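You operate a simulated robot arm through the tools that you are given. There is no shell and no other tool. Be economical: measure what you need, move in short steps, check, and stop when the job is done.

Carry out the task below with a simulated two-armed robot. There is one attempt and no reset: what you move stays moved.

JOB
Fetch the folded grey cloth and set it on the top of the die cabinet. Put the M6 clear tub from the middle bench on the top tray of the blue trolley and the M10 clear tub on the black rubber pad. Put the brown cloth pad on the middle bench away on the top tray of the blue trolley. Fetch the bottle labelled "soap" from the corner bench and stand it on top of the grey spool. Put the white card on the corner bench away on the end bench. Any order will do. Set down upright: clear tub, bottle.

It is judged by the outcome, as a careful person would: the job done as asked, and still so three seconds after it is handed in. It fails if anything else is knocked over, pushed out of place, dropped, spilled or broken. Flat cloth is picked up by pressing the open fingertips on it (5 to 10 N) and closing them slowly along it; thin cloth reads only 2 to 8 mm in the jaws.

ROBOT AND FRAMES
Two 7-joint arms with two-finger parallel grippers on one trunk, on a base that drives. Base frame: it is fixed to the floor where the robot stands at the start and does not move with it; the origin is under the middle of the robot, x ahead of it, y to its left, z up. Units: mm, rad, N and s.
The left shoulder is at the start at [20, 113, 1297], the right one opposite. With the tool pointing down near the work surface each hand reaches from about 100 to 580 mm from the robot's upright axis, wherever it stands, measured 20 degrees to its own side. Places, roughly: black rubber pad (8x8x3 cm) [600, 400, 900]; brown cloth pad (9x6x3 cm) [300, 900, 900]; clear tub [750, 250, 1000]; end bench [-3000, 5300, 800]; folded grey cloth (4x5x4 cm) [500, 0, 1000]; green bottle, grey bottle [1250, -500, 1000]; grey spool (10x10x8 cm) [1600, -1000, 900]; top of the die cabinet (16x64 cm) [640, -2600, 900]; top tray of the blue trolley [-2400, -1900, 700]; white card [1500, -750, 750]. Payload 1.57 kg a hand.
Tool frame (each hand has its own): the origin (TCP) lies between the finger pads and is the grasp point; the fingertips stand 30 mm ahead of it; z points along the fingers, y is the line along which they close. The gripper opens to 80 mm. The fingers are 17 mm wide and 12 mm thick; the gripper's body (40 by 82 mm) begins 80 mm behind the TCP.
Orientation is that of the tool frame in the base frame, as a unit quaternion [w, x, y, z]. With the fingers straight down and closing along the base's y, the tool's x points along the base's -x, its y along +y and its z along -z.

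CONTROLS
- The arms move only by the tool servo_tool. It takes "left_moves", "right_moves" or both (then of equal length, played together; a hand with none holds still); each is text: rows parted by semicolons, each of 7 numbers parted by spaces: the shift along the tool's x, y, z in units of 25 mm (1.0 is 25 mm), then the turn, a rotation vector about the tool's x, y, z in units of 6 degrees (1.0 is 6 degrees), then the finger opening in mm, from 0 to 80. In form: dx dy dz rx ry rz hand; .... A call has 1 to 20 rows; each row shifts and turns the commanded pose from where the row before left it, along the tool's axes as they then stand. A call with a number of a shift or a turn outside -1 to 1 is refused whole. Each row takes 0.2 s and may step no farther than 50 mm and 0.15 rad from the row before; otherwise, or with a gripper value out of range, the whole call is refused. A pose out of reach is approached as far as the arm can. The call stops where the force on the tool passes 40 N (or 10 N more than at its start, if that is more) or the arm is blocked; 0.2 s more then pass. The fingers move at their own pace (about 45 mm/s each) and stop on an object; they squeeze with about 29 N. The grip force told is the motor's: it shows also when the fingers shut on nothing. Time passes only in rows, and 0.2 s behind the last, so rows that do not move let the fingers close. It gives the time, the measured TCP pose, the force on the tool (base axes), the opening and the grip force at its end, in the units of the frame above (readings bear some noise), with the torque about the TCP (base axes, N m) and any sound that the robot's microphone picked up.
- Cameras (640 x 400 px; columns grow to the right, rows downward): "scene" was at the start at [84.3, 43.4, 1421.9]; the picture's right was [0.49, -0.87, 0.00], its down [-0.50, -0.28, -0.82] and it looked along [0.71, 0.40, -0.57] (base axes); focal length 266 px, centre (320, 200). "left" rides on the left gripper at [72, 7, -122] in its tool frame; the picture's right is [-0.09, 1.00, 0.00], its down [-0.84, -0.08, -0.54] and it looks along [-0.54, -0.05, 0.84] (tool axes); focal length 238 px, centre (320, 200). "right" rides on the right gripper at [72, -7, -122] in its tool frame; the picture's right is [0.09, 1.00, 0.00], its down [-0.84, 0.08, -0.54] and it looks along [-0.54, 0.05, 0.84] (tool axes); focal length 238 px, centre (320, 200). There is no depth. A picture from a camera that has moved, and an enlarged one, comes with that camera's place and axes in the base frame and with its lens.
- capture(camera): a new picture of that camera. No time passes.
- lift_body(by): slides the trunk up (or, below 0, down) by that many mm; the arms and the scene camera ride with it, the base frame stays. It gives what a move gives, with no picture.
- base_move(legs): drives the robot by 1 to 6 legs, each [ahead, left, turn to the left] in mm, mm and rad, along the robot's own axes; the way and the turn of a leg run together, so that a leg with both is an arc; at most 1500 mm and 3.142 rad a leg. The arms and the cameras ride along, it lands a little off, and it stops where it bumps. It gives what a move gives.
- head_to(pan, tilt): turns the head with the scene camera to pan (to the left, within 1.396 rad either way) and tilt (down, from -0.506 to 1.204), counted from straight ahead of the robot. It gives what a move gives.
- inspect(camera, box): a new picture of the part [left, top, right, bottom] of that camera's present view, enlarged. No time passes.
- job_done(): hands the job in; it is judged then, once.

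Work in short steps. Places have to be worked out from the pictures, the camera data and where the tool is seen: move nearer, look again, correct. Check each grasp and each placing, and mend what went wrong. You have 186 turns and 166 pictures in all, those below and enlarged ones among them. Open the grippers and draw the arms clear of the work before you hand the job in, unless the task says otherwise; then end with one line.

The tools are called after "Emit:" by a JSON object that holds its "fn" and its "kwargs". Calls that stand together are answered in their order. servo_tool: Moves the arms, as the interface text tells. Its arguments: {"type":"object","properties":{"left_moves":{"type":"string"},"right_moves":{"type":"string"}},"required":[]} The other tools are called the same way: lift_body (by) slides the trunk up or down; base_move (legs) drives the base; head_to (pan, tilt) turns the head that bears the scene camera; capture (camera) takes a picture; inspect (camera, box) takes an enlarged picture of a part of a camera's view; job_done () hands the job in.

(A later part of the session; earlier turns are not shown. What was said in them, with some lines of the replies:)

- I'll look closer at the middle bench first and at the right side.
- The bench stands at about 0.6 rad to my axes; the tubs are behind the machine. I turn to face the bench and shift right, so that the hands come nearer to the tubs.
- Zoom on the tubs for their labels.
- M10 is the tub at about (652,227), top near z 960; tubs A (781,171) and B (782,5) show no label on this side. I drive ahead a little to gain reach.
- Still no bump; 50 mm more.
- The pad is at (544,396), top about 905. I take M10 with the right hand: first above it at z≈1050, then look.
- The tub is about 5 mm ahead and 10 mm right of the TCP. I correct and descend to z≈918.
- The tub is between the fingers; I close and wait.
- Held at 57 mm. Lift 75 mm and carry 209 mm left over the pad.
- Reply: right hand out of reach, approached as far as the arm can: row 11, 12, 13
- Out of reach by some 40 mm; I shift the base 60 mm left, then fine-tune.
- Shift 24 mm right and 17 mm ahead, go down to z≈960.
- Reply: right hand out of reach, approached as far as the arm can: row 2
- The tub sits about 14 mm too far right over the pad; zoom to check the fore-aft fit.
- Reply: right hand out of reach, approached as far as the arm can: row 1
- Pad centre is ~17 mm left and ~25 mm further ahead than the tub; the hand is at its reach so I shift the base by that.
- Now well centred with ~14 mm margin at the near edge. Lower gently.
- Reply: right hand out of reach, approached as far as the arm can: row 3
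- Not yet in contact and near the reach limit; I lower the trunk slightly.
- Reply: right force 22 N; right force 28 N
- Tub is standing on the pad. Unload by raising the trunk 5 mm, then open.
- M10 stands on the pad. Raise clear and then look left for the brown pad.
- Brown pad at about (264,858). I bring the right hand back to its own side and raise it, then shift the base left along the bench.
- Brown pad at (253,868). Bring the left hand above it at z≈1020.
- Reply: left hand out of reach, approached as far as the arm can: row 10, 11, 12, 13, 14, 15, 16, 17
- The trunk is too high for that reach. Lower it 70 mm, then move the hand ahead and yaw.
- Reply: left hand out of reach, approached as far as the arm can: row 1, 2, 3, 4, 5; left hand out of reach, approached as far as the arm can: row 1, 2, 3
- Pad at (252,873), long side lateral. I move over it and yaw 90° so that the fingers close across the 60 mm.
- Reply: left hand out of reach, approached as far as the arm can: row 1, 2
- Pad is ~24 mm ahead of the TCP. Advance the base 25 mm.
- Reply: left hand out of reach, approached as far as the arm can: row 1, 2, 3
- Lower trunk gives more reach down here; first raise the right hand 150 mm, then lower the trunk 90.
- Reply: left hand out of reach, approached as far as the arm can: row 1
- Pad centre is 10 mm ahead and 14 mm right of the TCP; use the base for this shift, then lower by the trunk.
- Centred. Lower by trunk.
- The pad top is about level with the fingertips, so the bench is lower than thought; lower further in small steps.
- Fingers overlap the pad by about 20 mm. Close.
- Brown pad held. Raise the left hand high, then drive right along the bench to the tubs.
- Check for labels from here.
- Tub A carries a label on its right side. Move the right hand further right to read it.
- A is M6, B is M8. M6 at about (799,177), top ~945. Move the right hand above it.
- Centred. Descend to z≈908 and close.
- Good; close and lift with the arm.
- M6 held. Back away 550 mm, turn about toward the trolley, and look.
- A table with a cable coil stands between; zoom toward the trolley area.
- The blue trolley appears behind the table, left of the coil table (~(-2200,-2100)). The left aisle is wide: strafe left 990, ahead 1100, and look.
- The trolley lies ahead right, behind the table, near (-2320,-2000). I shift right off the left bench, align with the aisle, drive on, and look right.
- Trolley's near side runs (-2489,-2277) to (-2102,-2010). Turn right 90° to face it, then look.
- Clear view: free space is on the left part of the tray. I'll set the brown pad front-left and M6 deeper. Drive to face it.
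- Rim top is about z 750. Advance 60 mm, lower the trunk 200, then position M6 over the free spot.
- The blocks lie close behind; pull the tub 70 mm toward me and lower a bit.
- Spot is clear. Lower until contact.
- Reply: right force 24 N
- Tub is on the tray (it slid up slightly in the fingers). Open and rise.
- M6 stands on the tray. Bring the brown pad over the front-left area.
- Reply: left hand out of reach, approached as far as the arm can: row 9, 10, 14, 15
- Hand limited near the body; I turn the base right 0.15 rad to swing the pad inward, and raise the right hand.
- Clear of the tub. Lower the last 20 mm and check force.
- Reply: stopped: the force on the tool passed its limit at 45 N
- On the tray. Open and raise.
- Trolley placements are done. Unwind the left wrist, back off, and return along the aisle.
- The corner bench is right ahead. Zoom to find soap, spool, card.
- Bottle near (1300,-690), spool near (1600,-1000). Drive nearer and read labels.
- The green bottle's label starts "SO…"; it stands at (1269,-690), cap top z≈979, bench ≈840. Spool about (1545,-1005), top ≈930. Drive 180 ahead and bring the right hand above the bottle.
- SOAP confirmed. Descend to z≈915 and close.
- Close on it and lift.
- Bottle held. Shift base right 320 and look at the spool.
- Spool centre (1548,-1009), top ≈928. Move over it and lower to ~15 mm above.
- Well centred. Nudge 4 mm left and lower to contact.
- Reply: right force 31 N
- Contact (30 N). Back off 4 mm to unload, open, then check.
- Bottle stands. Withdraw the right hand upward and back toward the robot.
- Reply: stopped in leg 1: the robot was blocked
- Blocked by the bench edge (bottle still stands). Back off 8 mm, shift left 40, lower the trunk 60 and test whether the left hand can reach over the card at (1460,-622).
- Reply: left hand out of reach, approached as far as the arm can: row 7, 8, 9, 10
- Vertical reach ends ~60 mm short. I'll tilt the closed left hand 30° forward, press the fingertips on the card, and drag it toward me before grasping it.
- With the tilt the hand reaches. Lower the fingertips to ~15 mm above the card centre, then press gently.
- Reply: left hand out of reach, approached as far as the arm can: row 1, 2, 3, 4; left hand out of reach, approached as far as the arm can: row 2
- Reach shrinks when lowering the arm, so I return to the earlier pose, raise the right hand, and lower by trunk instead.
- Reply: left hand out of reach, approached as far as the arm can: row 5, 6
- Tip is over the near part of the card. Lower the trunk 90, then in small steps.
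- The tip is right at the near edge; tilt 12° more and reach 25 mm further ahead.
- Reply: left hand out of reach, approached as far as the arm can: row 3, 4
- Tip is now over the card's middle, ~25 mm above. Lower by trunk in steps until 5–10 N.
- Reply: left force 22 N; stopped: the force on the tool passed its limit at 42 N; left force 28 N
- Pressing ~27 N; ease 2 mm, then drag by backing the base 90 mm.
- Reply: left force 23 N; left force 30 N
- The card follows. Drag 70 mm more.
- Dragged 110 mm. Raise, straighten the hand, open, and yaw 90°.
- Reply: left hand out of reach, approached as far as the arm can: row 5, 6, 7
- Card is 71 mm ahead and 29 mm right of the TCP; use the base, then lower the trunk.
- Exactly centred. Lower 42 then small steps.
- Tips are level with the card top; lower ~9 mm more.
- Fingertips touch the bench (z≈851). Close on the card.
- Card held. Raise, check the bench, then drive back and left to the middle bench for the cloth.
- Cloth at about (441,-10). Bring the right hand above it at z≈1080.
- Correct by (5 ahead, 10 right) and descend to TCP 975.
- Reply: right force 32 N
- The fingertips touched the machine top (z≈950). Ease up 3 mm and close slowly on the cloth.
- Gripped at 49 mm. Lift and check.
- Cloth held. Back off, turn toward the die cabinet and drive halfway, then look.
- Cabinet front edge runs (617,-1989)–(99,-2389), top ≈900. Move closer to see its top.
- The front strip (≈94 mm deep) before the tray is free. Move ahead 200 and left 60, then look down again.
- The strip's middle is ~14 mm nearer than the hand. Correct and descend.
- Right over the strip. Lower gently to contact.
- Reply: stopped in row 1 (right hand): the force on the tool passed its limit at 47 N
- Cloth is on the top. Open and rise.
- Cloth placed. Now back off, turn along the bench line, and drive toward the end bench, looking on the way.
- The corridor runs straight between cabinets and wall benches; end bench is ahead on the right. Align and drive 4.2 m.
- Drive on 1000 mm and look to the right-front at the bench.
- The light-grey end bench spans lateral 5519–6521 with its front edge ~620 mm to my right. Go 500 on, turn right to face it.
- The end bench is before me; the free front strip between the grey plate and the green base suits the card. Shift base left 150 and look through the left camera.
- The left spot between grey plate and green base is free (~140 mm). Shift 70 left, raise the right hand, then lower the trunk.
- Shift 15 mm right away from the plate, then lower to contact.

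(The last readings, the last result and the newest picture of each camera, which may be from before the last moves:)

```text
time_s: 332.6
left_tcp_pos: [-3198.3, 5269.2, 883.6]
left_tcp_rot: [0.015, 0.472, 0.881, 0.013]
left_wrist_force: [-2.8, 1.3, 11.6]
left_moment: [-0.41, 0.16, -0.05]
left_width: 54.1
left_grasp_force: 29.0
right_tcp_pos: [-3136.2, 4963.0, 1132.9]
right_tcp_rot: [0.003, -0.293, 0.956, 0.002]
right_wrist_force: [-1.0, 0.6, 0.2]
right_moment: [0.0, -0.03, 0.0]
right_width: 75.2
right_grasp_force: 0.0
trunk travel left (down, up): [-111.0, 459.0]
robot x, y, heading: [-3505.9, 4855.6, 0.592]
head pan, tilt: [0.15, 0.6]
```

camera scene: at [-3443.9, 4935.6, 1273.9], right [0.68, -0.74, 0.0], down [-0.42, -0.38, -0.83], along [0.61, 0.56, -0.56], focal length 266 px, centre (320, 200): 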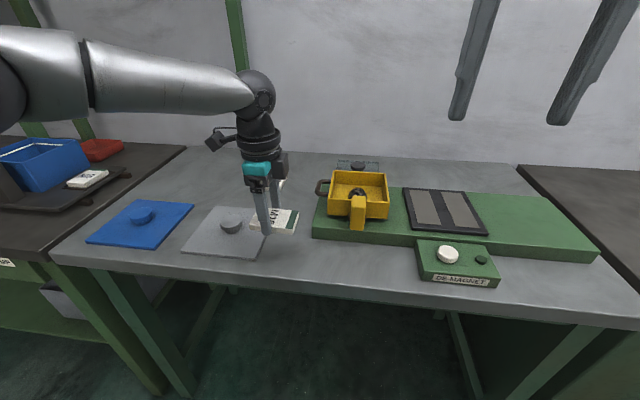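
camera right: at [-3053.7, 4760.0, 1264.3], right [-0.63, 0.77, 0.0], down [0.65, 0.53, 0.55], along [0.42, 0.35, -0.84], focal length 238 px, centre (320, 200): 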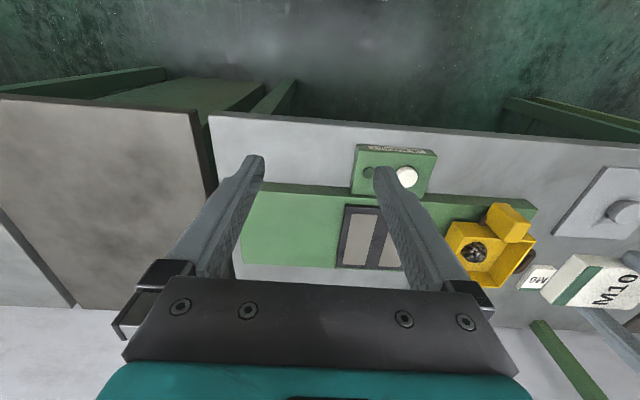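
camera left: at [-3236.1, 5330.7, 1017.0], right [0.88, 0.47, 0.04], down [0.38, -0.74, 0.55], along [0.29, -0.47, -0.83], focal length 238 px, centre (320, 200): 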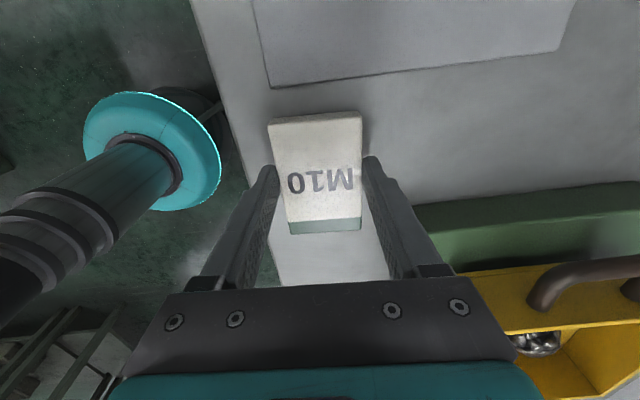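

Contact (12 N). Open and raise.

Emit:
{"fn": "servo_tool", "kwargs": {"left_moves": "0 0 0 0 0 0 58;0 0 0 0 0 0 64;0 0 0 0 0 0 70;0 0 0 0 0 0 70;0 0 0 0 0 0 70"}}

Emit:
{"fn": "lift_body", "kwargs": {"by": 180}}

Emit:
{"fn": "capture", "kwargs": {"camera": "left"}}

Emit:
{"fn": "capture", "kwargs": {"camera": "scene"}}

```text
time_s: 333.8
left_tcp_pos: [-3196.2, 5269.1, 881.5]
left_tcp_rot: [0.015, 0.472, 0.881, 0.013]
left_wrist_force: [7.1, 5.7, 10.9]
left_moment: [0.01, 0.2, -0.12]
left_width: 61.5
left_grasp_force: 0.1
right_tcp_pos: [-3136.1, 4963.0, 1133.0]
right_tcp_rot: [0.003, -0.293, 0.956, 0.002]
right_wrist_force: [1.6, 0.2, 1.0]
right_moment: [0.02, 0.0, -0.02]
right_width: 75.0
right_grasp_force: 0.1
trunk travel left (down, up): [-111.0, 459.0]
robot x, y, heading: [-3506.0, 4856.6, 0.594]
head pan, tilt: [0.15, 0.6]
```

```text
time_s: 335.8
left_tcp_pos: [-3197.5, 5268.1, 1061.1]
left_tcp_rot: [0.013, 0.472, 0.881, 0.011]
left_wrist_force: [-0.7, -0.5, -0.2]
left_moment: [-0.03, 0.02, 0.0]
left_width: 69.7
left_grasp_force: 0.0
right_tcp_pos: [-3135.2, 4962.9, 1312.0]
right_tcp_rot: [0.003, -0.292, 0.956, 0.002]
right_wrist_force: [-0.1, 0.4, 0.4]
right_moment: [0.02, -0.01, 0.04]
right_width: 74.9
right_grasp_force: 0.2
trunk travel left (down, up): [-291.0, 279.0]
robot x, y, heading: [-3509.3, 4854.1, 0.599]
head pan, tilt: [0.15, 0.6]
```

```text
28 pictures are left
camera left: at [-3236.0, 5330.8, 1181.7], right [0.88, 0.47, 0.03], down [0.38, -0.74, 0.55], along [0.29, -0.47, -0.83], focal length 238 px, centre (320, 200)
```

left: 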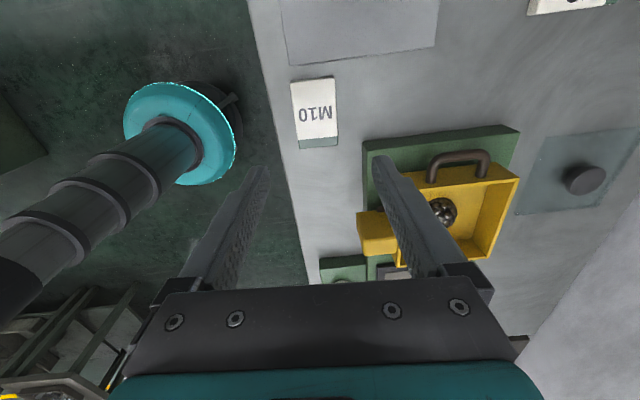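

```text
27 pictures are left
camera scene: at [-3435.5, 4923.4, 1363.7], right [0.68, -0.74, 0.0], down [-0.42, -0.38, -0.83], along [0.61, 0.56, -0.56], focal length 266 px, centre (320, 200)
```

scene: 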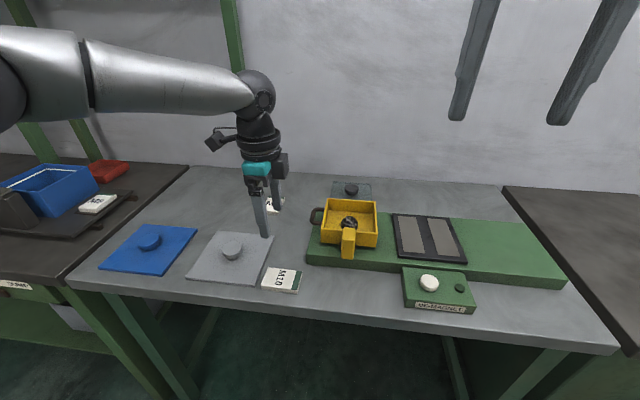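

The card lies flat on the end bench. Back away clear of the work.

Emit:
{"fn": "base_move", "kwargs": {"legs": [[-350, 0, 0]]}}

Emit:
{"fn": "capture", "kwargs": {"camera": "scene"}}

```text
time_s: 338.0
left_tcp_pos: [-3488.1, 5069.7, 1060.2]
left_tcp_rot: [0.015, 0.475, 0.88, 0.011]
left_wrist_force: [0.6, -0.3, 0.2]
left_moment: [0.05, -0.02, -0.01]
left_width: 69.8
left_grasp_force: 0.0
right_tcp_pos: [-3428.7, 4765.6, 1313.7]
right_tcp_rot: [0.003, -0.289, 0.957, 0.002]
right_wrist_force: [-0.6, 0.0, 0.6]
right_moment: [0.03, 0.0, 0.0]
right_width: 74.8
right_grasp_force: 0.1
trunk travel left (down, up): [-291.0, 279.0]
robot x, y, heading: [-3798.9, 4657.5, 0.588]
head pan, tilt: [0.15, 0.6]
```

```text
26 pictures are left
camera scene: at [-3728.9, 4725.9, 1363.8], right [0.67, -0.74, 0.0], down [-0.42, -0.38, -0.83], along [0.61, 0.56, -0.56], focal length 266 px, centre (320, 200)
```

scene: 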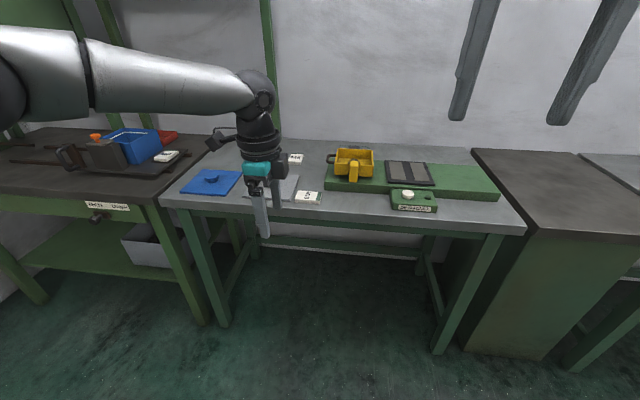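

All six placements have been seen in place and the grippers are empty and clear, so I hand in.

Emit:
{"fn": "job_done", "kwargs": {}}

```text
The job is handed in.
```

All six items are where you asked, and each was seen in place in the camera pictures before I handed the job in. The white card had to be dragged about 11 cm towards the robot before it could be picked up.
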